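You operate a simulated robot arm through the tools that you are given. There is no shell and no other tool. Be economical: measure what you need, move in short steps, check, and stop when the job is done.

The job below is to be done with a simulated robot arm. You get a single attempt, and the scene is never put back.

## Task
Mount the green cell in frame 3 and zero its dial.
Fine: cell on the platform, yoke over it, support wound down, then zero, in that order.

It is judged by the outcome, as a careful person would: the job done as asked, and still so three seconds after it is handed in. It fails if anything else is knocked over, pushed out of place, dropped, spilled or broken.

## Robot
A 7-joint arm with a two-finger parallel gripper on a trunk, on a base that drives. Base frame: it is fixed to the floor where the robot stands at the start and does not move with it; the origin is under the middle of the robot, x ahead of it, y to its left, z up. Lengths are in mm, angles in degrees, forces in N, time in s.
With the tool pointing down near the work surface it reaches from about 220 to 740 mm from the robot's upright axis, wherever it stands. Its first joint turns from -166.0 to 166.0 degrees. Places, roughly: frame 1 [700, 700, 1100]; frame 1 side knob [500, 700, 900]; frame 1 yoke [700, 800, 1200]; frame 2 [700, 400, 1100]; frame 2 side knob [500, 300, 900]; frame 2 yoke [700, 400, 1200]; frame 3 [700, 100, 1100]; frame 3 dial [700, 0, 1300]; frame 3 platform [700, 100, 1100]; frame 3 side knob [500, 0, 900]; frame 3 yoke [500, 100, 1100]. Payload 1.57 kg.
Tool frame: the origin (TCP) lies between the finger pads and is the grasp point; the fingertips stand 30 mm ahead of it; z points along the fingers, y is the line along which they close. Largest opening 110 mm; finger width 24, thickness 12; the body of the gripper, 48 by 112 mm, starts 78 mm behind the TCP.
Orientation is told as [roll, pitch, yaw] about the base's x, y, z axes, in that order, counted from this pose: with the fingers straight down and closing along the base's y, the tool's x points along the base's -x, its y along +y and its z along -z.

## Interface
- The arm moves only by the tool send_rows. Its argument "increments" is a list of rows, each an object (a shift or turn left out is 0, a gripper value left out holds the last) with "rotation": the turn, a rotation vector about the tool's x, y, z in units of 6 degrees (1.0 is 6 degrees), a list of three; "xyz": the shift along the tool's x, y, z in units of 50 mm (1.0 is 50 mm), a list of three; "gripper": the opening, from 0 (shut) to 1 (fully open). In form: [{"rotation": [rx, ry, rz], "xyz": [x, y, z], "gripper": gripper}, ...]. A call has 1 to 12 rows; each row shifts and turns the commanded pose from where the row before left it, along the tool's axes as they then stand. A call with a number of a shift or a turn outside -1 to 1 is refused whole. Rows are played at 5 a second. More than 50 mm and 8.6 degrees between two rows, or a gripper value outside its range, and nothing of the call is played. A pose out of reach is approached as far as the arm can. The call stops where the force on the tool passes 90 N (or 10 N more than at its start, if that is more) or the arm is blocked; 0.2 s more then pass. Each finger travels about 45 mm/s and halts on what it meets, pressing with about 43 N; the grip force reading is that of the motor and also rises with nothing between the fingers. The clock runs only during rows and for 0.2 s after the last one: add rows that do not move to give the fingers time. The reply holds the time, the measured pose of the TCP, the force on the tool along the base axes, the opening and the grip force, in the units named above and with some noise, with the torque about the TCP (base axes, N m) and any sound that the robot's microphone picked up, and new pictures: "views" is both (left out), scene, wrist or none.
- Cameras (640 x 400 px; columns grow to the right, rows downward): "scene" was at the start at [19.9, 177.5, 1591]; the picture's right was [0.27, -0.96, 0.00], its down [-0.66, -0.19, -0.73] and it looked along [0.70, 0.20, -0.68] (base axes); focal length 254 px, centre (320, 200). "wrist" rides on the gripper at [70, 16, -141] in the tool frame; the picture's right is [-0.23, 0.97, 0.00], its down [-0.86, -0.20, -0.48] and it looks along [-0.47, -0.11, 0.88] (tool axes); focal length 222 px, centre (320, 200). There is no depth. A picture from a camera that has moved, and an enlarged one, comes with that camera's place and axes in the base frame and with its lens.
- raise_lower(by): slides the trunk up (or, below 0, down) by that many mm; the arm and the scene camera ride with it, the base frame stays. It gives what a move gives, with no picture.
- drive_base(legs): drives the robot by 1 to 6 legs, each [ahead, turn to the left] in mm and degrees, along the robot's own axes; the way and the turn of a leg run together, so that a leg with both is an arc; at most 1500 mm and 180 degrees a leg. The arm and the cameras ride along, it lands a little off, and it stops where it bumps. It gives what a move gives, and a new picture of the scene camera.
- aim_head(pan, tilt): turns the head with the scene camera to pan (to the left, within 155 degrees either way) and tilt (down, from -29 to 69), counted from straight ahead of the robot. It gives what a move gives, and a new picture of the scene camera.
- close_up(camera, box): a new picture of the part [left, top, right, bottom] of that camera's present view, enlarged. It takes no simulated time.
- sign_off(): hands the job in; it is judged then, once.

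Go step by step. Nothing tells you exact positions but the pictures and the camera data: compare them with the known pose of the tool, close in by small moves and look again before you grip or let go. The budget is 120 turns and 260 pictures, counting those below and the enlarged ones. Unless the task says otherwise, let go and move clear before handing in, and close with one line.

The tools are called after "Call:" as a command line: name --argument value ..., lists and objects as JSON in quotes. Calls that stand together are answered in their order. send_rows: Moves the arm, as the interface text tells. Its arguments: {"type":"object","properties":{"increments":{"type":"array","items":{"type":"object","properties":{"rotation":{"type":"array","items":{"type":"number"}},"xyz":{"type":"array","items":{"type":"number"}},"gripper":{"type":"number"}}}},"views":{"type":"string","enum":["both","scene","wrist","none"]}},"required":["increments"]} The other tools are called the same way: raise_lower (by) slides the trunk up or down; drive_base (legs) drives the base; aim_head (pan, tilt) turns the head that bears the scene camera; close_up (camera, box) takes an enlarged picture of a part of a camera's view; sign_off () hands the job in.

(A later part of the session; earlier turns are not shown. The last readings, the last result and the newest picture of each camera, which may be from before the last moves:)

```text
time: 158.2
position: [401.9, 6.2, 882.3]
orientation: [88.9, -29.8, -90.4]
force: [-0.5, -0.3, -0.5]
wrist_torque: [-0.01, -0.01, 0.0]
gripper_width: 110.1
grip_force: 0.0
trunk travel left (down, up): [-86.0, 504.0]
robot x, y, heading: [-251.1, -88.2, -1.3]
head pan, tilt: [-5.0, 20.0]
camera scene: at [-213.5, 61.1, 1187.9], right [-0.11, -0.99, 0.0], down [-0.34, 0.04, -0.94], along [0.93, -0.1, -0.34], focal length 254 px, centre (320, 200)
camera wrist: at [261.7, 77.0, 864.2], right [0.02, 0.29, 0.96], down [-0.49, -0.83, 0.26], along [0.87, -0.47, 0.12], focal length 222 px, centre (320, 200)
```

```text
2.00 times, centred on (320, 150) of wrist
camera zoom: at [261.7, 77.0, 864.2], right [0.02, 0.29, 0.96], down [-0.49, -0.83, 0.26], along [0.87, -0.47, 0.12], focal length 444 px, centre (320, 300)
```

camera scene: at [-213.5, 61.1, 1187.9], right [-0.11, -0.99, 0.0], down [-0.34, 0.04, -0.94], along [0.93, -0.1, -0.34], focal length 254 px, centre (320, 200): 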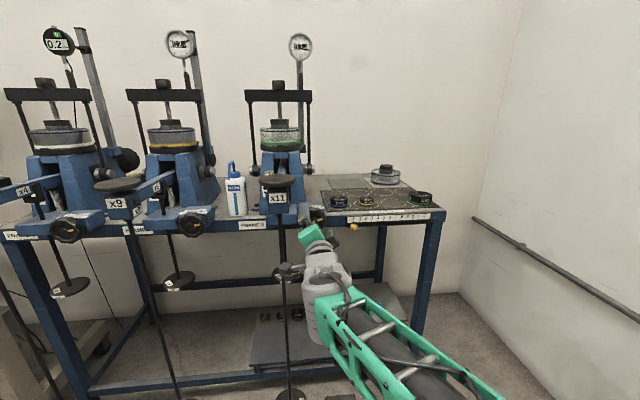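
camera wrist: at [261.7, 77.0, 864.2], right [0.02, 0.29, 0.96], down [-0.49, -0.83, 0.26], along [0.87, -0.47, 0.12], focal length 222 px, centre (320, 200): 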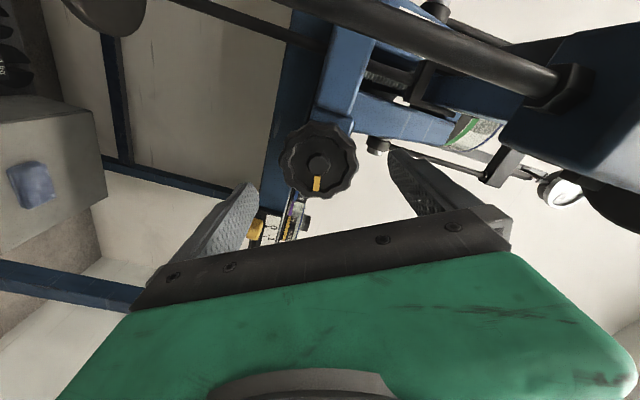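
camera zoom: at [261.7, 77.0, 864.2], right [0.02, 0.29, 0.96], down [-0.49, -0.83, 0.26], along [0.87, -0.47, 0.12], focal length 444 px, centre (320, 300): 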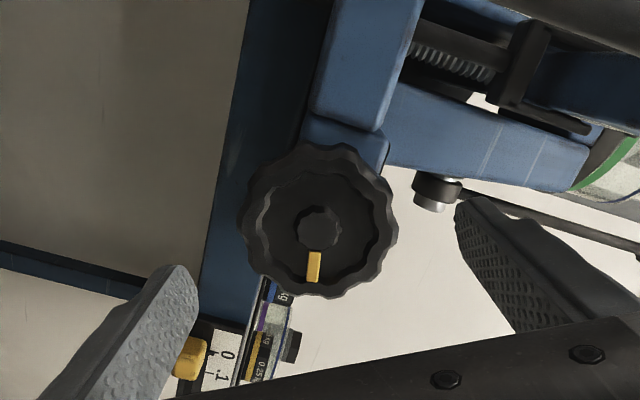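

Call:
send_rows --increments '[{"xyz": [0.07, -0.01, 0.36]}, {"xyz": [0, 0, 0.4]}, {}]'

Call:
close_up --camera "scene" --box '[270, 180, 350, 250]'

Call:
close_up --camera "wrist" --box '[170, 50, 470, 250]'

```text
time: 159.0
position: [439.9, 8.4, 880.2]
orientation: [88.9, -29.8, -90.5]
force: [-0.1, 0.4, 0.2]
wrist_torque: [-0.01, 0.01, -0.02]
gripper_width: 109.9
grip_force: 0.0
trunk travel left (down, up): [-86.0, 504.0]
robot x, y, heading: [-248.5, -86.3, -1.3]
head pan, tilt: [-5.0, 20.0]
camera scene: at [-213.5, 61.2, 1187.9], right [-0.11, -0.99, 0.0], down [-0.34, 0.04, -0.94], along [0.93, -0.1, -0.34], focal length 254 px, centre (320, 200)
camera wrist: at [299.4, 78.7, 861.5], right [0.02, 0.29, 0.96], down [-0.49, -0.83, 0.26], along [0.87, -0.47, 0.12], focal length 222 px, centre (320, 200)
```

scene: 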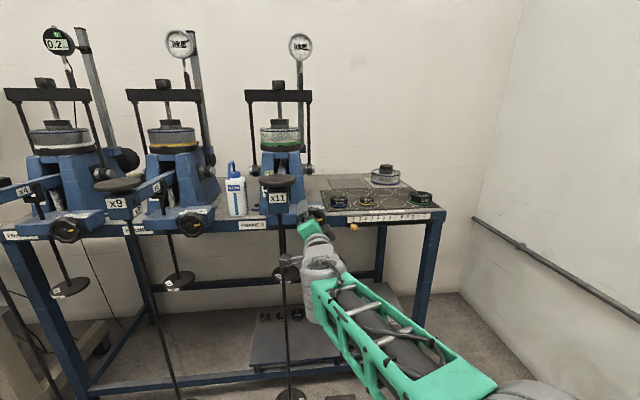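
wrist: 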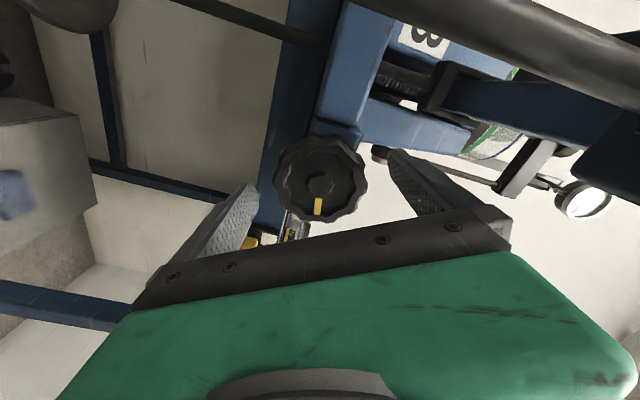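

```text
5.71 times, centred on (310, 215) of scene
camera zoom: at [-213.5, 61.2, 1187.9], right [-0.11, -0.99, 0.0], down [-0.34, 0.04, -0.94], along [0.93, -0.1, -0.34], focal length 1453 px, centre (377, 114)
```

zoom: 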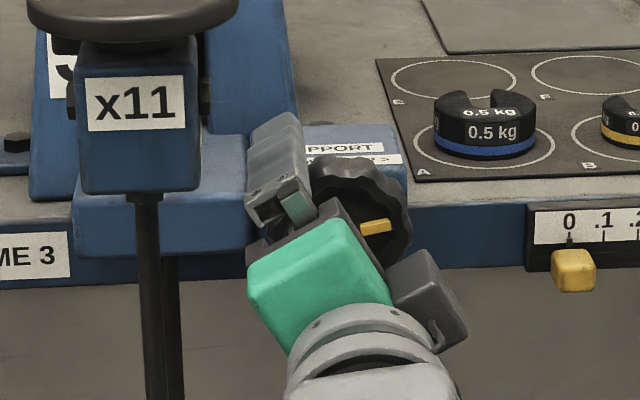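

```text
2.00 times, centred on (320, 150) of wrist
camera zoom: at [299.4, 78.7, 861.5], right [0.02, 0.29, 0.96], down [-0.49, -0.83, 0.26], along [0.87, -0.47, 0.12], focal length 444 px, centre (320, 300)
```

zoom: 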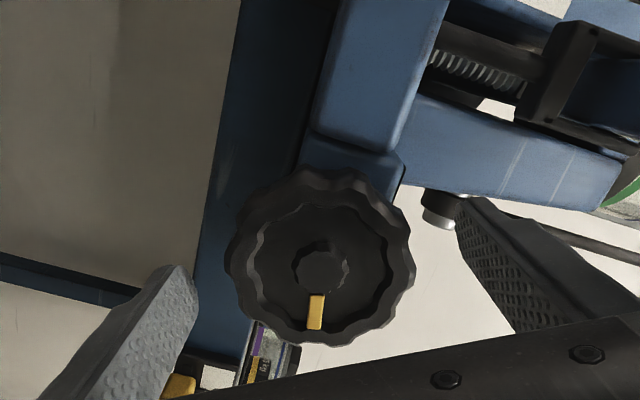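

Call:
send_rows --increments '[{"xyz": [0, 0, 0.14]}, {"xyz": [0, 0, 0.12]}, {}]' --views "none"

Call:
close_up --camera "wrist" --box '[170, 50, 470, 250]'

Call:
close_up --camera "scene" --box '[270, 180, 350, 250]'

```text
time: 159.8
position: [452.8, 6.8, 880.0]
orientation: [88.8, -29.8, -90.4]
force: [-0.1, -1.0, 0.1]
wrist_torque: [0.04, 0.03, 0.02]
gripper_width: 110.2
grip_force: 0.0
trunk travel left (down, up): [-86.0, 504.0]
robot x, y, heading: [-248.3, -85.7, -1.3]
head pan, tilt: [-5.0, 20.0]
```

```text
2.00 times, centred on (320, 150) of wrist
camera zoom: at [312.5, 78.3, 860.9], right [0.02, 0.29, 0.96], down [-0.49, -0.83, 0.26], along [0.87, -0.47, 0.12], focal length 444 px, centre (320, 300)
```

zoom: 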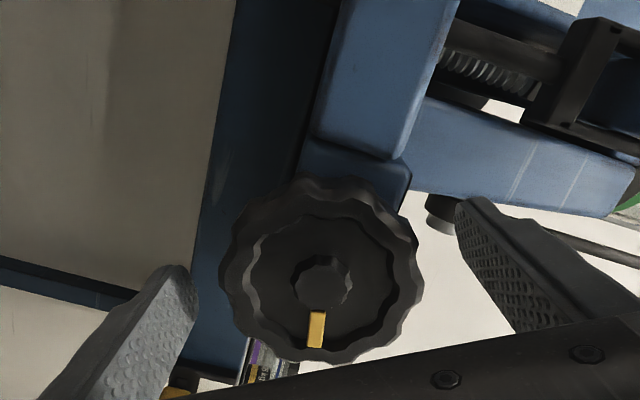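

```text
5.71 times, centred on (310, 215) of scene
camera zoom: at [-213.5, 61.2, 1187.9], right [-0.11, -0.99, 0.0], down [-0.34, 0.04, -0.94], along [0.93, -0.1, -0.34], focal length 1453 px, centre (377, 114)
```

zoom: 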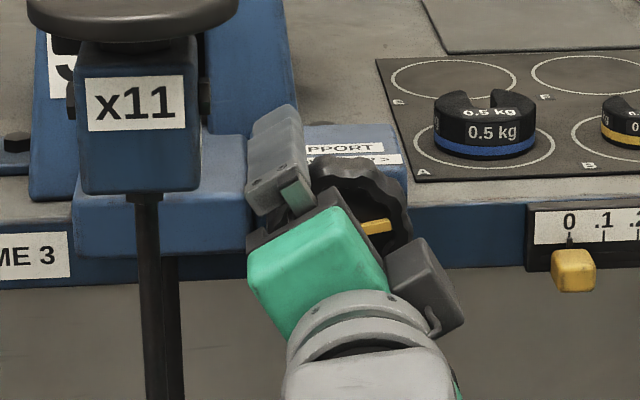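

Knob is between the fingers; gripping it and turning a first 30° left.

Call:
send_rows --increments '[{"gripper": 0.5}, {"gripper": 0.5}, {"gripper": 0.5}, {}]' --views "none"

Call:
close_up --camera "wrist" --box '[170, 50, 470, 250]'

```text
time: 160.8
position: [452.4, 7.6, 880.0]
orientation: [89.0, -29.8, -90.4]
force: [2.3, 1.0, 1.5]
wrist_torque: [0.01, -0.39, 0.29]
gripper_width: 72.0
grip_force: 30.0
trunk travel left (down, up): [-86.0, 504.0]
robot x, y, heading: [-250.2, -85.1, -1.3]
head pan, tilt: [-5.0, 20.0]
```

```text
2.00 times, centred on (320, 150) of wrist
camera zoom: at [312.4, 78.5, 861.3], right [0.02, 0.29, 0.96], down [-0.49, -0.83, 0.26], along [0.87, -0.47, 0.12], focal length 444 px, centre (320, 300)
```

zoom: 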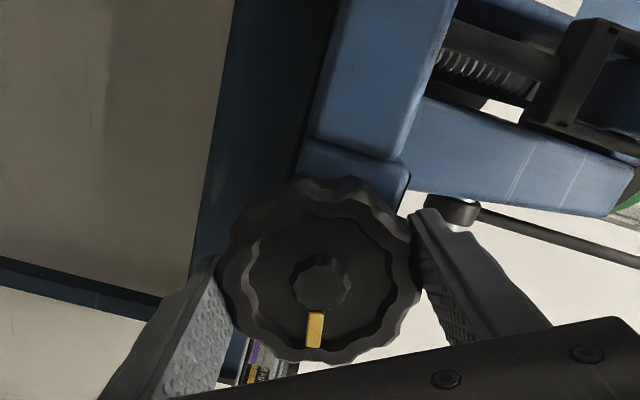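

Call:
send_rows --increments '[{"rotation": [0, 0, -0.5]}, {"rotation": [0, 0, -1]}, {"rotation": [0, 0, -1]}, {"rotation": [0, 0, -1]}, {"rotation": [0, 0, -1]}, {}]'

Call:
close_up --camera "wrist" --box '[170, 50, 470, 250]'

Call:
close_up --camera "scene" --box '[250, 20, 370, 120]'

```text
time: 162.2
position: [452.9, 0.1, 893.4]
orientation: [90.8, -56.6, -92.2]
force: [29.2, -33.0, 42.7]
wrist_torque: [1.8, -1.13, -1.55]
gripper_width: 72.7
grip_force: 10.2
trunk travel left (down, up): [-86.0, 504.0]
robot x, y, heading: [-249.7, -84.4, -1.4]
head pan, tilt: [-5.0, 20.0]
camera scene: at [-213.2, 57.2, 1188.7], right [-0.11, -0.99, 0.0], down [-0.34, 0.04, -0.94], along [0.93, -0.11, -0.34], focal length 254 px, centre (320, 200)
camera wrist: at [313.2, 56.2, 842.8], right [0.01, 0.69, 0.73], down [-0.5, -0.62, 0.6], along [0.87, -0.37, 0.33], focal length 222 px, centre (320, 200)
```

scene: 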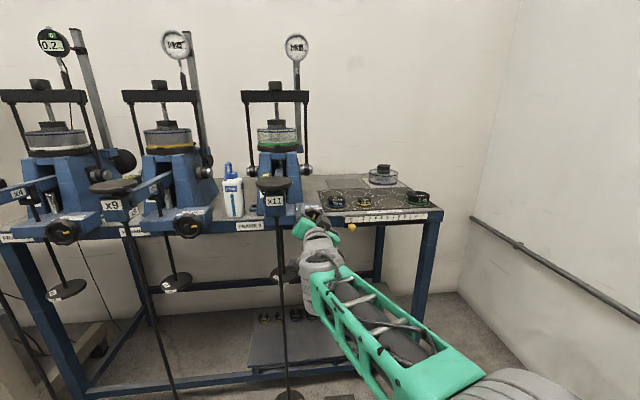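
wrist: 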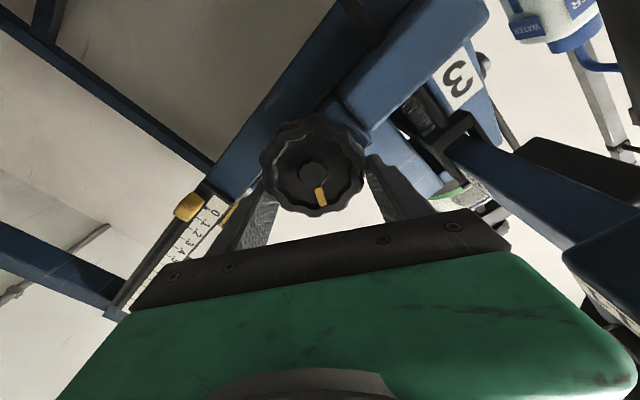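

```text
2.00 times, centred on (320, 150) of wrist
camera zoom: at [313.2, 56.2, 842.8], right [0.01, 0.69, 0.73], down [-0.5, -0.62, 0.6], along [0.87, -0.37, 0.33], focal length 444 px, centre (320, 300)
```

zoom: 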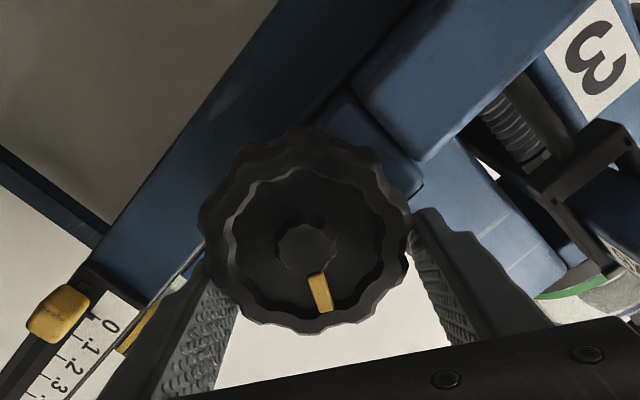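

```text
4.00 times, centred on (310, 70) of scene
camera zoom: at [-213.2, 57.2, 1188.7], right [-0.11, -0.99, 0.0], down [-0.34, 0.04, -0.94], along [0.93, -0.11, -0.34], focal length 1017 px, centre (360, 720)
```

zoom: 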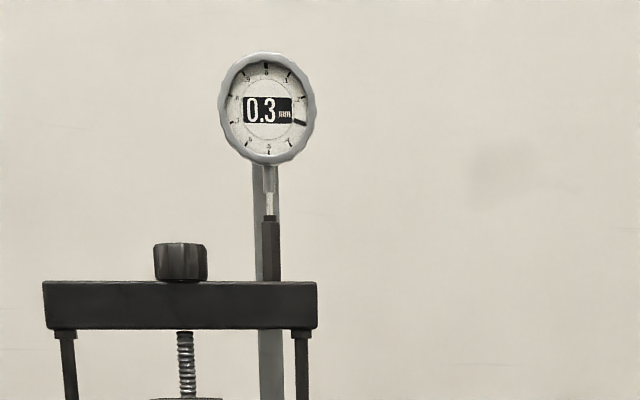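

Turning works, but side force built up and the hand slid along the knob. Releasing to recentre.

Call:
send_rows --increments '[{"gripper": 0.7}, {"gripper": 1}, {"gripper": 1}, {}]' --views "none"

Call:
close_up --camera "wrist" --box '[170, 50, 470, 250]'

Call:
close_up --camera "scene" --box '[260, 160, 350, 250]'

```text
time: 163.2
position: [451.1, 3.6, 879.8]
orientation: [87.8, -56.8, -89.4]
force: [-20.7, -28.5, 2.5]
wrist_torque: [0.55, -0.26, 0.33]
gripper_width: 90.3
grip_force: 0.1
trunk travel left (down, up): [-86.0, 504.0]
robot x, y, heading: [-250.8, -87.3, -1.3]
head pan, tilt: [-5.0, 20.0]
```

```text
2.00 times, centred on (320, 150) of wrist
camera zoom: at [310.1, 59.0, 831.5], right [0.03, 0.69, 0.72], down [-0.48, -0.62, 0.62], along [0.88, -0.36, 0.31], focal length 444 px, centre (320, 300)
```

zoom: 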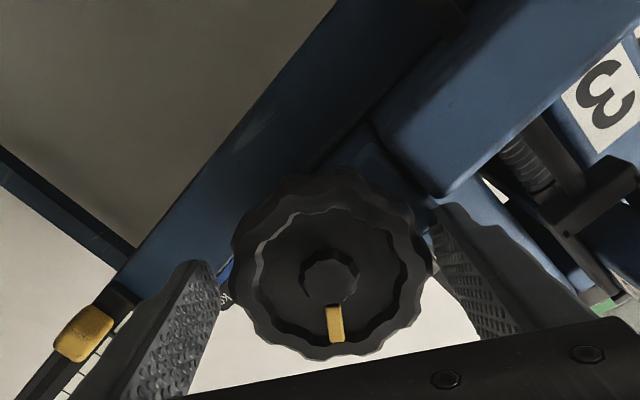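

```text
4.44 times, centred on (305, 205) of scene
camera zoom: at [-215.4, 58.3, 1188.1], right [-0.11, -0.99, 0.0], down [-0.34, 0.04, -0.94], along [0.93, -0.1, -0.34], focal length 1130 px, centre (387, 178)
```

zoom: 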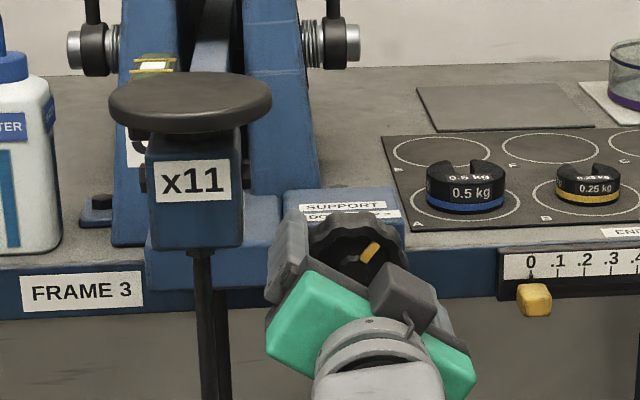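

The left finger met the blue foot block next to the knob. I'll work the knob as a ratchet with the fingers near vertical: swing back, regrip, and turn between +45° and -27°.

Call:
send_rows --increments '[{"gripper": 0.8, "rotation": [0, 0, 1]}, {"rotation": [0, 0, 1]}, {"rotation": [0, 0, 1]}, {"rotation": [0, 0, 1]}, {"rotation": [0, 0, 1]}, {"rotation": [0, 0, 1]}, {"rotation": [0, 0, 1]}, {"rotation": [0, 0, 1]}, {"rotation": [0, 0, 1]}, {"rotation": [0, 0, 1]}, {"rotation": [0, 0, 1]}, {}]' --views "none"

Call:
send_rows --increments '[{"rotation": [0, 0, 1]}, {"rotation": [0, 0, 1]}, {"rotation": [0, 0, 1]}, {"rotation": [0, 0, 1]}, {"rotation": [0, 0, 1]}, {"rotation": [0, 0, 1]}, {}]' --views "none"

Call:
close_up --camera "wrist" --box '[170, 50, 470, 250]'

```text
time: 165.8
position: [453.2, 7.4, 880.6]
orientation: [89.0, 9.3, -91.2]
force: [-0.2, 0.1, -0.4]
wrist_torque: [-0.03, -0.01, -0.02]
gripper_width: 87.7
grip_force: 0.1
trunk travel left (down, up): [-86.0, 504.0]
robot x, y, heading: [-251.9, -85.3, -1.3]
head pan, tilt: [-5.0, 20.0]
```

```text
time: 167.4
position: [452.8, 6.7, 879.6]
orientation: [88.6, 45.3, -92.0]
force: [0.5, -0.3, 0.2]
wrist_torque: [-0.01, -0.02, 0.0]
gripper_width: 88.2
grip_force: 0.1
trunk travel left (down, up): [-86.0, 504.0]
robot x, y, heading: [-248.0, -84.3, -1.0]
head pan, tilt: [-5.0, 20.0]
```

```text
2.00 times, centred on (320, 150) of wrist
camera zoom: at [313.1, 47.2, 943.0], right [-0.01, -0.85, 0.52], down [-0.5, -0.45, -0.74], along [0.87, -0.27, -0.42], focal length 444 px, centre (320, 300)
```

zoom: 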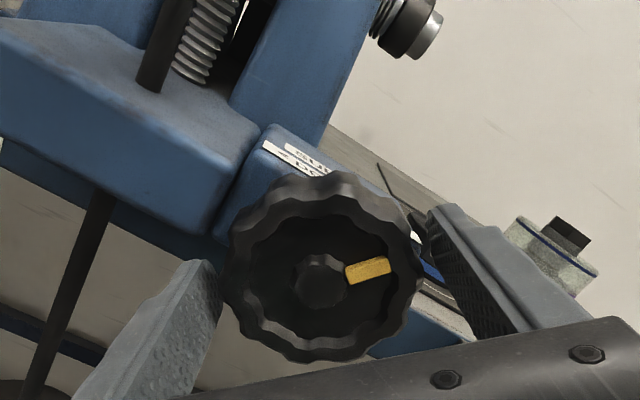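

Call:
send_rows --increments '[{"gripper": 0.5}, {"gripper": 0.5}, {"gripper": 0.5}, {"rotation": [0, 0, -0.5]}, {"rotation": [0, 0, -1]}, {"rotation": [0, 0, -1]}, {"rotation": [0, 0, -1]}, {"rotation": [0, 0, -1]}, {"rotation": [0, 0, -1]}, {"rotation": [0, 0, -1]}, {}]' --views "none"

Call:
send_rows --increments '[{"rotation": [0, 0, -1]}, {"rotation": [0, 0, -1]}, {"rotation": [0, 0, -1]}, {"rotation": [0, 0, -1]}, {"rotation": [0, 0, -1]}, {}]' --views "none"

Call:
close_up --camera "wrist" --box '[170, 50, 470, 250]'

Call:
close_up --camera "scene" --box '[240, 20, 350, 120]'

```text
time: 169.8
position: [452.7, 8.0, 881.2]
orientation: [88.9, 6.2, -91.1]
force: [-6.6, -4.4, -5.1]
wrist_torque: [-0.01, -1.16, -0.49]
gripper_width: 71.6
grip_force: 45.3
trunk travel left (down, up): [-86.0, 504.0]
robot x, y, heading: [-250.2, -84.4, -1.2]
head pan, tilt: [-5.0, 20.0]
```

```text
time: 171.2
position: [452.4, 7.5, 881.5]
orientation: [89.0, -23.8, -90.4]
force: [-2.7, -5.7, -1.5]
wrist_torque: [-0.05, -1.06, 0.07]
gripper_width: 71.5
grip_force: 44.5
trunk travel left (down, up): [-86.0, 504.0]
robot x, y, heading: [-251.3, -86.5, -1.3]
head pan, tilt: [-5.0, 20.0]
```

```text
2.00 times, centred on (320, 150) of wrist
camera zoom: at [312.5, 79.5, 868.9], right [0.02, 0.19, 0.98], down [-0.49, -0.85, 0.17], along [0.87, -0.48, 0.07], focal length 444 px, centre (320, 300)
```

zoom: 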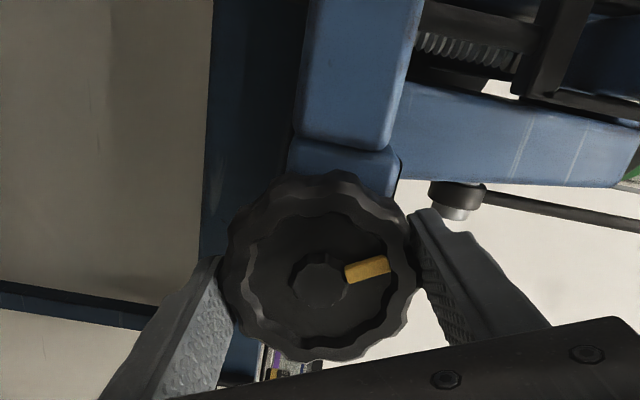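

```text
4.00 times, centred on (295, 70) of scene
camera zoom: at [-213.7, 60.4, 1188.0], right [-0.11, -0.99, 0.0], down [-0.34, 0.04, -0.94], along [0.93, -0.1, -0.34], focal length 1017 px, centre (420, 720)
```

zoom: 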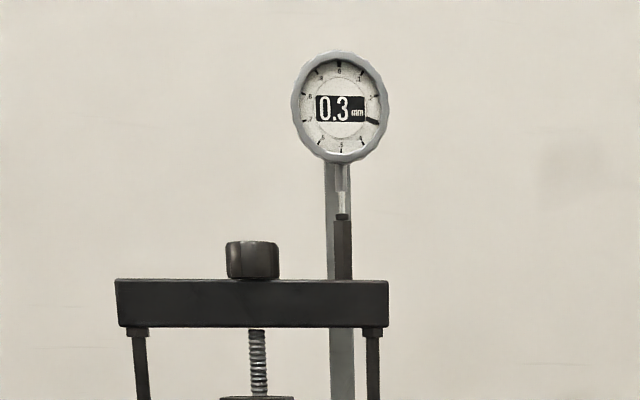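

The turning is clean now, about 110° so far with almost no resistance. Running more ratchet strokes.

Call:
send_rows --increments '[{"gripper": 0.8}, {"rotation": [0, 0, 1]}, {"rotation": [0, 0, 1]}, {"rotation": [0, 0, 1]}, {"rotation": [0, 0, 1]}, {"rotation": [0, 0, 1]}, {"rotation": [0, 0, 1]}, {"rotation": [0, 0, 1]}, {"rotation": [0, 0, 1]}, {"rotation": [0, 0, 1]}, {"rotation": [0, 0, 1]}, {"rotation": [0, 0, 1]}]' --views "none"

Call:
send_rows --increments '[{"rotation": [0, 0, 0.5]}, {"gripper": 0.5}, {}, {}, {"rotation": [0, 0, -0.5]}, {"rotation": [0, 0, -1]}, {"rotation": [0, 0, -1]}, {"rotation": [0, 0, -1]}, {"rotation": [0, 0, -1]}, {"rotation": [0, 0, -1]}, {"rotation": [0, 0, -1]}, {"rotation": [0, 0, -1]}]' --views "none"

Call:
send_rows --increments '[{"rotation": [0, 0, -1]}, {"rotation": [0, 0, -1]}, {"rotation": [0, 0, -1]}, {"rotation": [0, 0, -1]}, {"gripper": 0.8}, {"rotation": [0, 0, 1]}, {"rotation": [0, 0, 1]}, {"rotation": [0, 0, 1]}, {"rotation": [0, 0, 1]}, {"rotation": [0, 0, 1]}, {"rotation": [0, 0, 1]}, {"rotation": [0, 0, 1]}]' --views "none"

Call:
send_rows --increments '[{"rotation": [0, 0, 1]}, {"rotation": [0, 0, 1]}, {"rotation": [0, 0, 1]}, {"rotation": [0, 0, 1]}, {"rotation": [0, 0, 0.5]}, {"gripper": 0.5}, {}, {}, {"rotation": [0, 0, -0.5]}, {"rotation": [0, 0, -1]}, {"rotation": [0, 0, -1]}, {"rotation": [0, 0, -1]}]' --views "none"

Call:
send_rows --increments '[{"rotation": [0, 0, -1]}, {"rotation": [0, 0, -1]}, {"rotation": [0, 0, -1]}, {"rotation": [0, 0, -1]}, {"rotation": [0, 0, -1]}, {"rotation": [0, 0, -1]}, {"rotation": [0, 0, -1]}, {"rotation": [0, 0, -1]}, {}]' --views "none"

Call:
close_up --camera "wrist" --box '[170, 50, 470, 250]'

Call:
close_up --camera "scene" --box '[240, 20, 350, 120]'

```text
time: 173.8
position: [451.6, 7.3, 879.7]
orientation: [88.7, 42.3, -91.9]
force: [-0.1, 0.4, 1.2]
wrist_torque: [-0.01, -0.01, 0.01]
gripper_width: 87.9
grip_force: 0.1
trunk travel left (down, up): [-86.0, 504.0]
robot x, y, heading: [-248.9, -82.7, -1.0]
head pan, tilt: [-5.0, 20.0]
```

```text
time: 176.4
position: [451.8, 6.2, 879.7]
orientation: [89.0, 0.1, -90.9]
force: [-2.7, -1.1, -3.1]
wrist_torque: [-0.03, -1.32, -0.47]
gripper_width: 71.7
grip_force: 45.0
trunk travel left (down, up): [-86.0, 504.0]
robot x, y, heading: [-249.3, -86.9, -1.4]
head pan, tilt: [-5.0, 20.0]
```

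```text
time: 179.0
position: [453.7, 6.9, 881.5]
orientation: [88.9, 18.3, -91.2]
force: [0.7, 0.0, -0.3]
wrist_torque: [0.01, 0.01, -0.02]
gripper_width: 88.0
grip_force: 0.1
trunk travel left (down, up): [-86.0, 504.0]
robot x, y, heading: [-248.2, -87.4, -0.8]
head pan, tilt: [-5.0, 20.0]
```

```text
time: 181.6
position: [452.8, 7.2, 878.7]
orientation: [89.0, 24.0, -91.4]
force: [-1.6, 1.2, 0.2]
wrist_torque: [0.55, -0.22, -0.23]
gripper_width: 71.9
grip_force: 15.7
trunk travel left (down, up): [-86.0, 504.0]
robot x, y, heading: [-250.4, -84.6, -1.3]
head pan, tilt: [-5.0, 20.0]
```

```text
time: 183.6
position: [453.2, 6.8, 878.9]
orientation: [88.9, -23.9, -90.5]
force: [0.5, -0.2, -1.4]
wrist_torque: [0.07, -0.97, 0.1]
gripper_width: 69.7
grip_force: 45.4
trunk travel left (down, up): [-86.0, 504.0]
robot x, y, heading: [-248.6, -85.5, -1.0]
head pan, tilt: [-5.0, 20.0]
```

```text
2.00 times, centred on (320, 150) of wrist
camera zoom: at [312.5, 80.1, 868.6], right [0.02, 0.19, 0.98], down [-0.49, -0.85, 0.17], along [0.87, -0.48, 0.07], focal length 444 px, centre (320, 300)
```

zoom: 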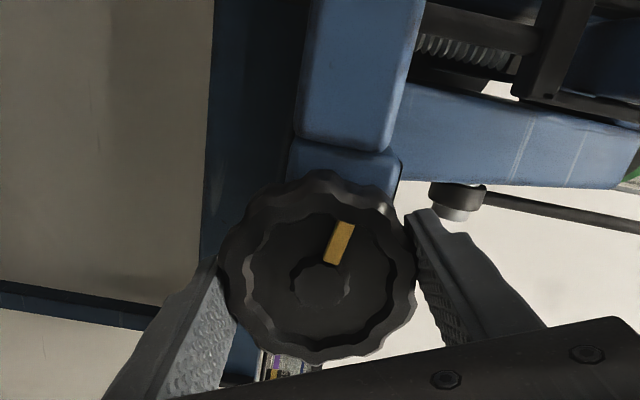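

```text
4.00 times, centred on (295, 70) of scene
camera zoom: at [-213.5, 60.8, 1187.9], right [-0.11, -0.99, 0.0], down [-0.34, 0.04, -0.94], along [0.93, -0.1, -0.34], focal length 1017 px, centre (420, 720)
```

zoom: 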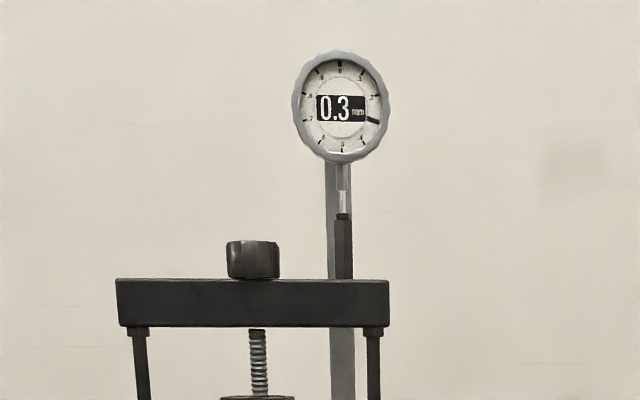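

Slippage and drag-back cost some of that; the mark advanced only about 50°. Repeating with pauses around opening and closing, still in the same direction.

Call:
send_rows --increments '[{"gripper": 0.88}, {}, {"rotation": [0, 0, 1]}, {"rotation": [0, 0, 1]}, {"rotation": [0, 0, 1]}, {"rotation": [0, 0, 1]}, {"rotation": [0, 0, 1]}, {"rotation": [0, 0, 1]}, {"rotation": [0, 0, 1]}, {"rotation": [0, 0, 1]}, {"rotation": [0, 0, 1]}, {"rotation": [0, 0, 1]}]' --views "none"

Call:
close_up --camera "wrist" --box '[170, 50, 470, 250]'

Call:
send_rows --increments '[{"rotation": [0, 0, 1]}, {"rotation": [0, 0, 0.5], "gripper": 0.5}, {}, {}, {}, {}, {"rotation": [0, 0, -0.5]}, {"rotation": [0, 0, -1]}, {"rotation": [0, 0, -1]}, {"rotation": [0, 0, -1]}, {"rotation": [0, 0, -1]}, {"rotation": [0, 0, -1]}]' --views "none"

Call:
send_rows --increments '[{"rotation": [0, 0, -1]}, {"rotation": [0, 0, -1]}, {"rotation": [0, 0, -1]}, {"rotation": [0, 0, -1]}, {"rotation": [0, 0, -1]}, {"rotation": [0, 0, -1]}, {}]' --views "none"

Call:
close_up --camera "wrist" --box '[170, 50, 470, 250]'

Call:
close_up --camera "scene" --box '[230, 20, 370, 240]'

```text
time: 186.2
position: [453.3, 6.9, 879.2]
orientation: [88.7, 36.3, -91.6]
force: [0.1, 0.6, 0.5]
wrist_torque: [0.03, 0.03, -0.03]
gripper_width: 96.7
grip_force: 0.0
trunk travel left (down, up): [-86.0, 504.0]
robot x, y, heading: [-249.1, -88.6, -1.1]
head pan, tilt: [-5.0, 20.0]
```

```text
2.00 times, centred on (320, 150) of wrist
camera zoom: at [313.1, 55.9, 936.3], right [0.0, -0.76, 0.65], down [-0.5, -0.56, -0.66], along [0.87, -0.33, -0.38], focal length 444 px, centre (320, 300)
```

zoom: 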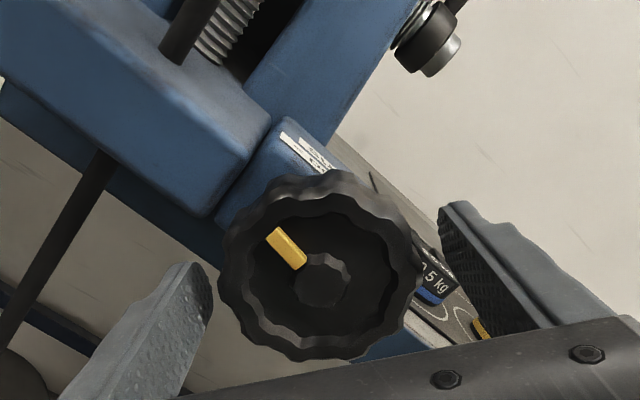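

```text
time: 188.8
position: [452.1, 7.5, 880.7]
orientation: [89.0, 12.1, -91.3]
force: [2.2, 1.7, -0.5]
wrist_torque: [0.92, -0.84, -0.58]
gripper_width: 71.5
grip_force: 44.1
trunk travel left (down, up): [-86.0, 504.0]
robot x, y, heading: [-247.0, -85.6, -1.4]
head pan, tilt: [-5.0, 20.0]
```

```text
time: 190.4
position: [452.3, 8.1, 879.7]
orientation: [88.9, -23.9, -90.5]
force: [-1.2, -0.2, -0.3]
wrist_torque: [-0.07, -0.3, 0.06]
gripper_width: 70.1
grip_force: 28.4
trunk travel left (down, up): [-86.0, 504.0]
robot x, y, heading: [-252.1, -84.6, -1.2]
head pan, tilt: [-5.0, 20.0]
```

```text
2.00 times, centred on (320, 150) of wrist
camera zoom: at [312.3, 80.3, 868.7], right [0.02, 0.19, 0.98], down [-0.49, -0.85, 0.17], along [0.87, -0.48, 0.07], focal length 444 px, centre (320, 300)
```

zoom: 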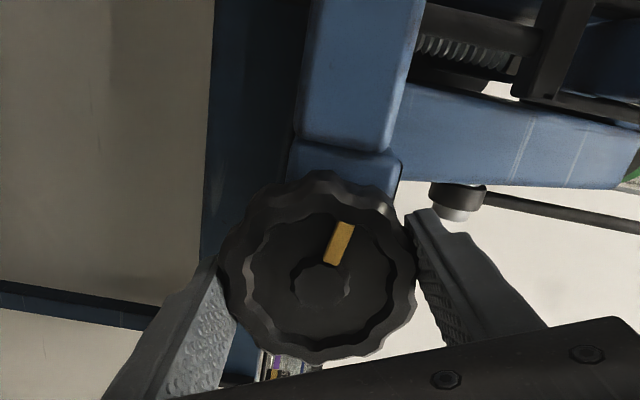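

```text
1.82 times, centred on (300, 130) of scene
camera zoom: at [-213.5, 60.8, 1187.9], right [-0.11, -0.99, 0.0], down [-0.34, 0.04, -0.94], along [0.93, -0.1, -0.34], focal length 462 px, centre (356, 327)
```

zoom: 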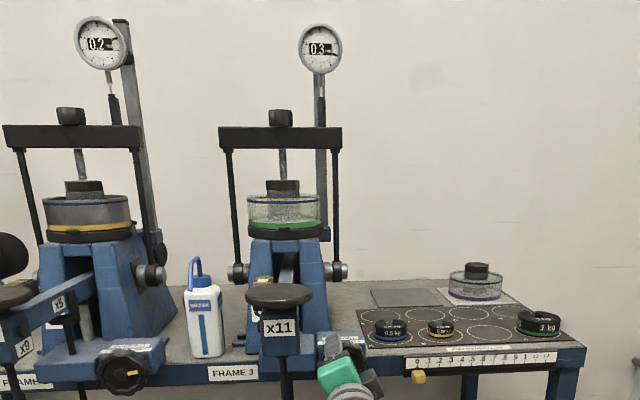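

The mark no longer advances and the fingers slip over the lobes: the knob is at its stop. I'll back out to the earlier viewpoint and compare the jack with before.

Call:
send_rows --increments '[{"gripper": 0.88}, {}, {"rotation": [0, 0, -1], "xyz": [0, 0, -0.5]}, {"xyz": [0, 0, -0.53]}, {}]' --views "none"

Call:
close_up --camera "wrist" --box '[170, 50, 470, 250]'

Call:
close_up --camera "scene" --box '[240, 150, 350, 250]'

```text
time: 191.6
position: [401.2, 7.1, 880.2]
orientation: [88.9, -29.8, -90.4]
force: [-0.2, -0.4, 0.0]
wrist_torque: [0.01, 0.0, -0.02]
gripper_width: 96.8
grip_force: 0.0
trunk travel left (down, up): [-86.0, 504.0]
robot x, y, heading: [-250.4, -86.2, -1.4]
head pan, tilt: [-5.0, 20.0]
```

```text
2.00 times, centred on (320, 150) of wrist
camera zoom: at [260.9, 78.9, 861.9], right [0.02, 0.29, 0.96], down [-0.49, -0.83, 0.26], along [0.87, -0.47, 0.12], focal length 444 px, centre (320, 300)
```

zoom: 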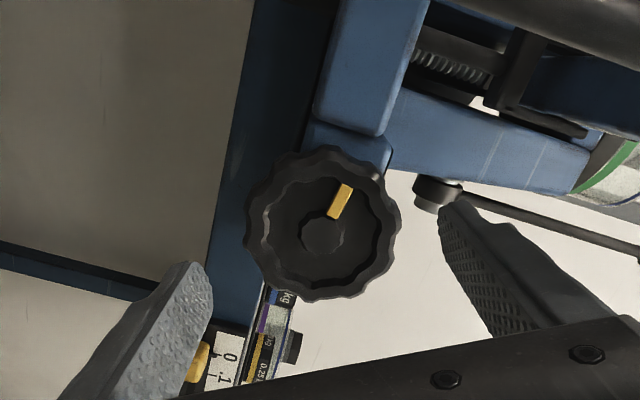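

```text
4.00 times, centred on (295, 200) of scene
camera zoom: at [-213.5, 60.8, 1187.9], right [-0.11, -0.99, 0.0], down [-0.34, 0.04, -0.94], along [0.93, -0.1, -0.34], focal length 1017 px, centre (420, 200)
```

zoom: 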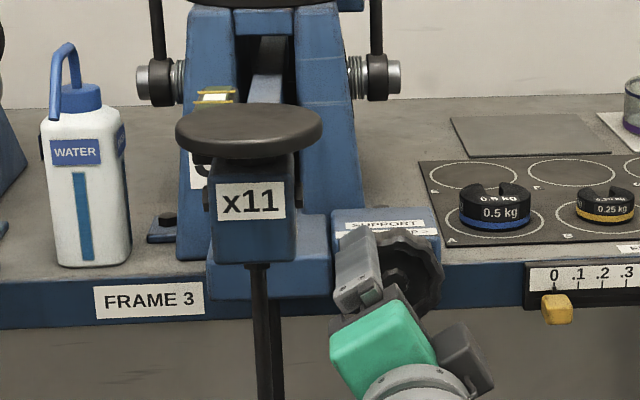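

Call:
close_up --camera "wrist" --box '[330, 40, 480, 140]'

Call:
close_up --camera "scene" --box '[20, 150, 230, 250]'

```text
4.00 times, centred on (405, 90) of wrist
camera zoom: at [260.9, 78.9, 861.9], right [0.02, 0.29, 0.96], down [-0.49, -0.83, 0.26], along [0.87, -0.47, 0.12], focal length 888 px, centre (-20, 640)
```

zoom: 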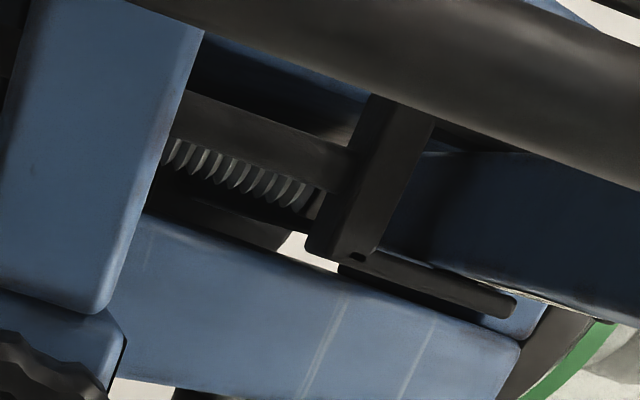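

```text
3.05 times, centred on (125, 200) of scene
camera zoom: at [-213.5, 60.8, 1187.9], right [-0.11, -0.99, 0.0], down [-0.34, 0.04, -0.94], along [0.93, -0.1, -0.34], focal length 775 px, centre (914, 200)
```

zoom: 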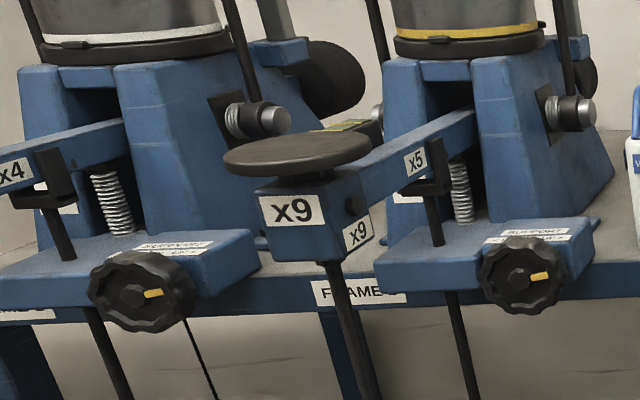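

The hanger pan has dropped about 8 mm and the knob is at its stop, so the support is down. Next the dial: I'll back out to the right, raise to dial height, and move the base forward.

Call:
send_rows --increments '[{"xyz": [0, 0, -0.4]}, {"xyz": [-0.79, -0.457, -0.1]}, {"xyz": [-0.79, -0.457, -0.1]}, {"xyz": [-0.79, -0.457, 0]}, {}]' --views "none"

Call:
raise_lower --by 400

Call:
raise_lower --by 75

Call:
send_rows --increments '[{"rotation": [0, 0, -1], "gripper": 0.95}, {"rotation": [0, 0, -1]}, {"rotation": [0, 0, -1]}, {"rotation": [0, 0, -1]}, {"rotation": [0, 0, -1]}, {"rotation": [0, 0, -1]}, {"rotation": [0, 0, -1]}, {"rotation": [0, 0, -1]}, {"rotation": [0, 0, -1]}, {"rotation": [0, 0, -1]}, {"rotation": [0, 0, -1]}, {"rotation": [0, 0, -1]}]' --views "none"

Call:
send_rows --increments '[{"rotation": [0, 0, -1]}, {"rotation": [0, 0, -1]}, {"rotation": [0, 0, -1]}, {"rotation": [0, 0, -1]}, {"rotation": [0, 0, -1]}, {"rotation": [0, 0, -1]}, {"rotation": [0, 0, -1]}, {}]'

```text
time: 192.8
position: [369.2, -129.2, 881.6]
orientation: [88.9, -29.8, -90.4]
force: [0.3, -0.7, 0.3]
wrist_torque: [-0.05, 0.0, -0.03]
gripper_width: 96.7
grip_force: 0.1
trunk travel left (down, up): [-86.0, 504.0]
robot x, y, heading: [-250.1, -88.4, -1.2]
head pan, tilt: [-5.0, 20.0]
```

```text
time: 196.7
position: [368.1, -128.7, 1280.4]
orientation: [88.9, -29.7, -90.4]
force: [-0.3, 0.0, 0.1]
wrist_torque: [-0.02, 0.02, -0.01]
gripper_width: 96.9
grip_force: 0.1
trunk travel left (down, up): [-486.0, 104.0]
robot x, y, heading: [-249.5, -83.6, -1.1]
head pan, tilt: [-5.0, 20.0]
```

```text
time: 197.8
position: [368.0, -128.5, 1355.9]
orientation: [88.8, -29.8, -90.4]
force: [-0.1, 0.5, 0.9]
wrist_torque: [0.02, -0.02, 0.01]
gripper_width: 96.9
grip_force: 0.1
trunk travel left (down, up): [-561.0, 29.0]
robot x, y, heading: [-245.5, -83.6, -1.0]
head pan, tilt: [-5.0, 20.0]
```

```text
time: 200.4
position: [369.7, -127.5, 1356.3]
orientation: [-85.2, -78.0, 84.4]
force: [0.4, -0.2, -0.6]
wrist_torque: [-0.02, 0.03, 0.01]
gripper_width: 104.6
grip_force: 0.0
trunk travel left (down, up): [-561.0, 29.0]
robot x, y, heading: [-250.1, -86.0, -1.2]
head pan, tilt: [-5.0, 20.0]
```

```text
time: 202.2
position: [369.6, -128.8, 1356.4]
orientation: [-88.8, -36.1, 88.3]
force: [0.7, 0.3, 0.8]
wrist_torque: [0.0, -0.03, -0.01]
gripper_width: 104.5
grip_force: 0.2
trunk travel left (down, up): [-561.0, 29.0]
robot x, y, heading: [-251.0, -83.0, -1.3]
head pan, tilt: [-5.0, 20.0]
camera scene: at [-213.5, 60.8, 1662.9], right [-0.11, -0.99, 0.0], down [-0.34, 0.04, -0.94], along [0.93, -0.1, -0.34], focal length 254 px, centre (320, 200)
camera wrist: at [226.1, -172.6, 1303.8], right [0.0, 0.76, -0.65], down [-0.46, 0.58, 0.67], along [0.89, 0.3, 0.35], focal length 222 px, centre (320, 200)
```

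scene: 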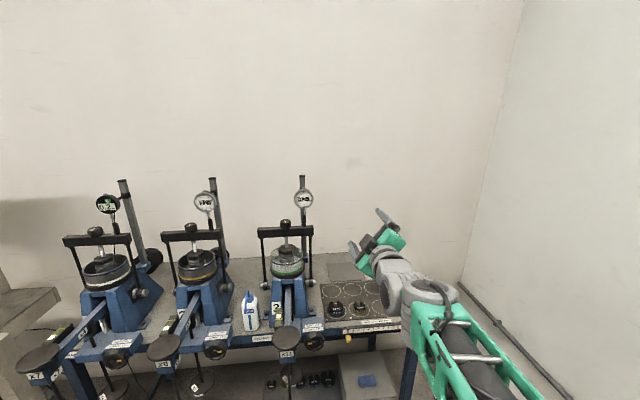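
wrist: 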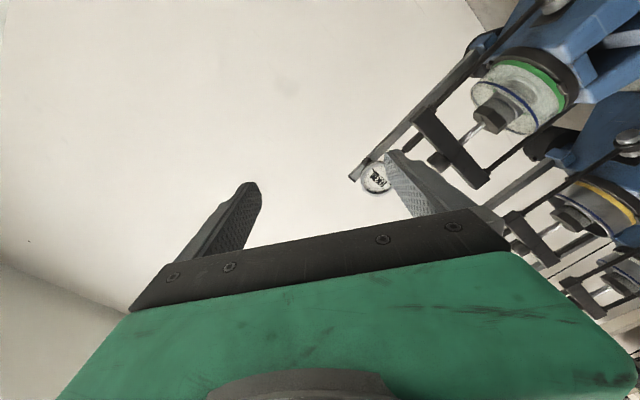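

Call:
drive_base --legs '[[110, 0]]'

Call:
send_rows --increments '[{"xyz": [-0.5, 0.366, 0.25]}, {"xyz": [-0.5, 0.366, 0.25]}, {"xyz": [-0.5, 0.366, 0.25]}, {"xyz": [-0.5, 0.366, 0.25]}, {"xyz": [-0.5, 0.366, 0.25]}, {}]' --views "wrist"

Call:
close_up --camera "wrist" --box '[170, 50, 470, 250]'

Call:
close_up --camera "scene" --box '[240, 130, 380, 270]'

```text
time: 203.4
position: [480.6, -130.7, 1355.3]
orientation: [-88.7, -36.2, 88.5]
force: [0.1, 0.1, -0.6]
wrist_torque: [0.0, 0.04, 0.01]
gripper_width: 104.4
grip_force: 0.0
trunk travel left (down, up): [-561.0, 29.0]
robot x, y, heading: [-135.5, -84.0, -1.4]
head pan, tilt: [-5.0, 20.0]
camera scene: at [-102.2, 59.7, 1662.8], right [-0.11, -0.99, 0.0], down [-0.34, 0.04, -0.94], along [0.93, -0.1, -0.34], focal length 254 px, centre (320, 200)
```

scene: 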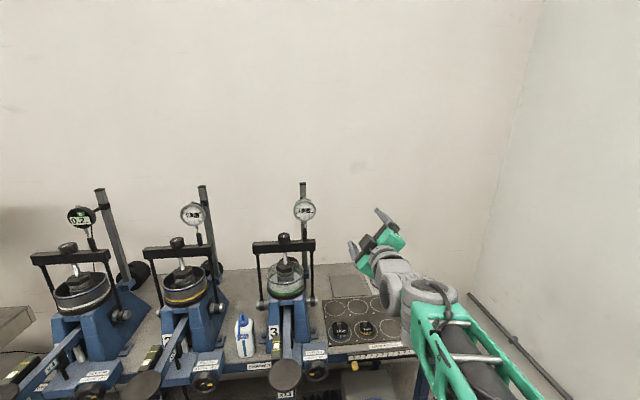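

```text
time: 204.8
position: [543.9, 26.2, 1355.7]
orientation: [-88.8, -36.3, 88.4]
force: [-0.1, -0.2, -0.1]
wrist_torque: [0.01, -0.02, 0.0]
gripper_width: 104.5
grip_force: 0.1
trunk travel left (down, up): [-561.0, 29.0]
robot x, y, heading: [-137.2, -88.1, -1.3]
head pan, tilt: [-5.0, 20.0]
camera wrist: at [401.5, -17.7, 1301.8], right [0.0, 0.76, -0.65], down [-0.46, 0.58, 0.67], along [0.89, 0.3, 0.35], focal length 222 px, centre (320, 200)
```

wrist: 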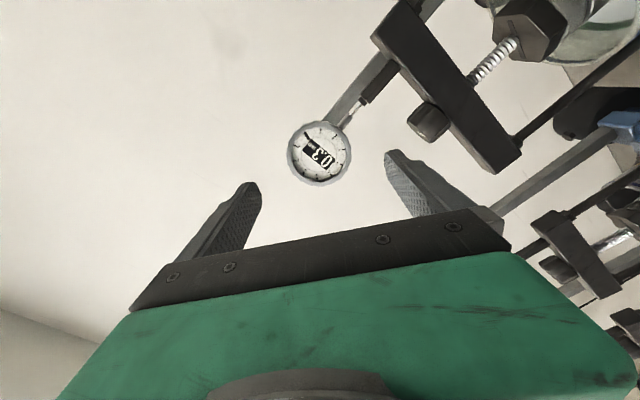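

```text
2.00 times, centred on (320, 150) of wrist
camera zoom: at [401.5, -17.7, 1301.8], right [0.0, 0.76, -0.65], down [-0.46, 0.58, 0.67], along [0.89, 0.3, 0.35], focal length 444 px, centre (320, 300)
```

zoom: 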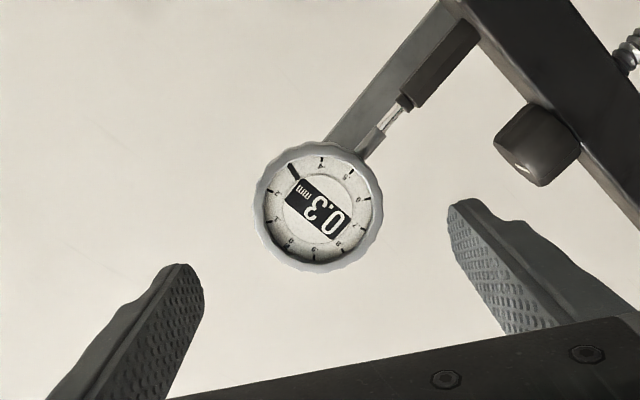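

```text
2.86 times, centred on (310, 200) of scene
camera zoom: at [-103.2, 59.8, 1662.9], right [-0.11, -0.99, 0.0], down [-0.34, 0.04, -0.94], along [0.93, -0.1, -0.34], focal length 726 px, centre (349, 200)
```

zoom: 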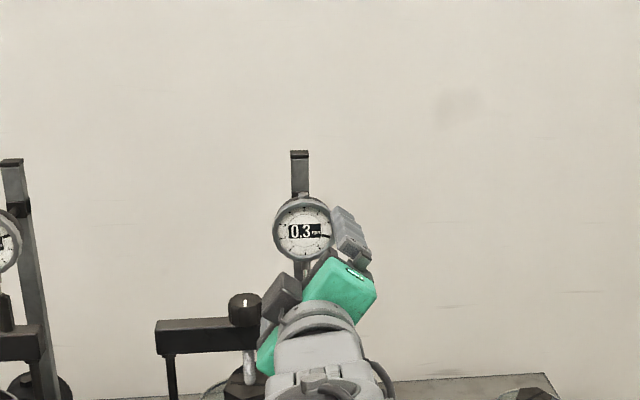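

Call:
send_rows --increments '[{"xyz": [-0.064, -0.01, 0.8]}, {"xyz": [0, 0, 0.8]}, {}]' --views "none"

Call:
close_up --camera "wrist" --box '[170, 50, 470, 250]'

Call:
close_up --camera "scene" --box '[250, 150, 350, 250]'

```text
time: 205.6
position: [625.3, 26.5, 1356.8]
orientation: [-88.8, -36.2, 88.4]
force: [-0.6, 0.2, 0.1]
wrist_torque: [-0.03, -0.02, 0.0]
gripper_width: 104.6
grip_force: 0.0
trunk travel left (down, up): [-561.0, 29.0]
robot x, y, heading: [-139.4, -82.8, -1.4]
head pan, tilt: [-5.0, 20.0]
```

```text
2.00 times, centred on (320, 150) of wrist
camera zoom: at [482.0, -17.4, 1303.7], right [0.0, 0.76, -0.65], down [-0.46, 0.58, 0.67], along [0.89, 0.3, 0.35], focal length 444 px, centre (320, 300)
```

zoom: 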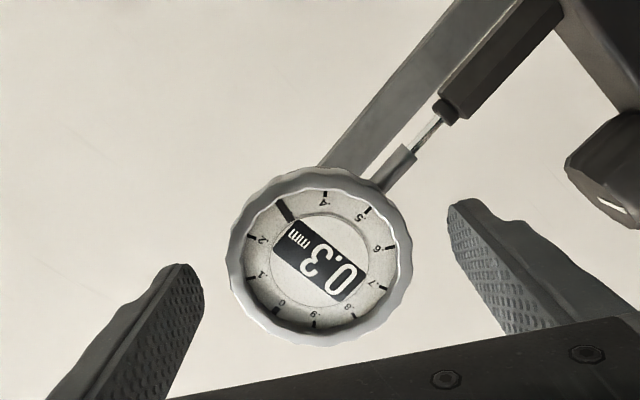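

```text
4.00 times, centred on (300, 200) of scene
camera zoom: at [-103.4, 59.8, 1662.9], right [-0.11, -0.99, 0.0], down [-0.34, 0.04, -0.94], along [0.93, -0.1, -0.34], focal length 1017 px, centre (400, 200)
```

zoom: 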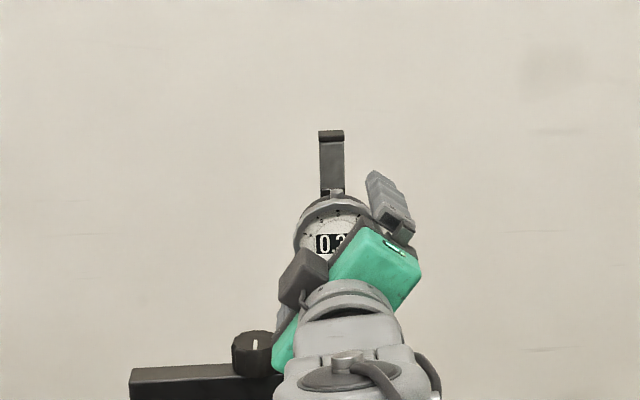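

Bezel sits between the fingers. Grip and turn it clockwise, about 54° first, then read.

Call:
send_rows --increments '[{"xyz": [0.026, 0.018, 0.08]}, {"gripper": 0.5}, {}, {}, {}, {"rotation": [0, 0, 0.5]}, {"rotation": [0, 0, 0.5]}, {"rotation": [0, 0, 1]}, {"rotation": [0, 0, 1]}, {"rotation": [0, 0, 1]}, {"rotation": [0, 0, 1]}, {}]' --views "none"

Call:
close_up --camera "wrist" --box '[170, 50, 470, 250]'

```text
time: 208.2
position: [628.9, 25.1, 1353.2]
orientation: [-87.7, -66.2, 87.1]
force: [10.5, 0.2, 10.3]
wrist_torque: [0.02, -0.14, 0.68]
gripper_width: 71.1
grip_force: 45.3
trunk travel left (down, up): [-561.0, 29.0]
robot x, y, heading: [-141.2, -85.5, -1.4]
head pan, tilt: [-5.0, 20.0]
```

```text
2.00 times, centred on (320, 150) of wrist
camera zoom: at [485.8, 14.9, 1286.0], right [0.01, 0.98, -0.18], down [-0.46, 0.17, 0.87], along [0.89, 0.08, 0.46], focal length 444 px, centre (320, 300)
```

zoom: 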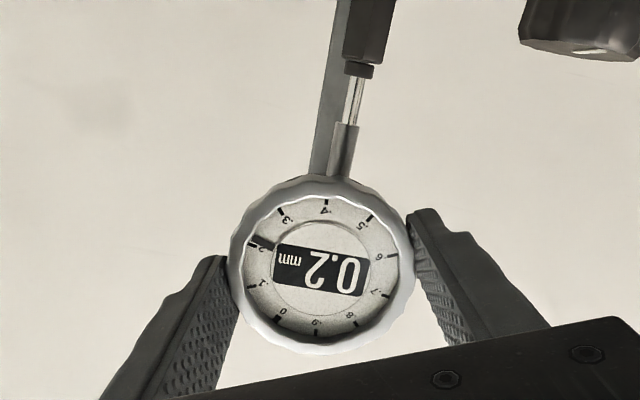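

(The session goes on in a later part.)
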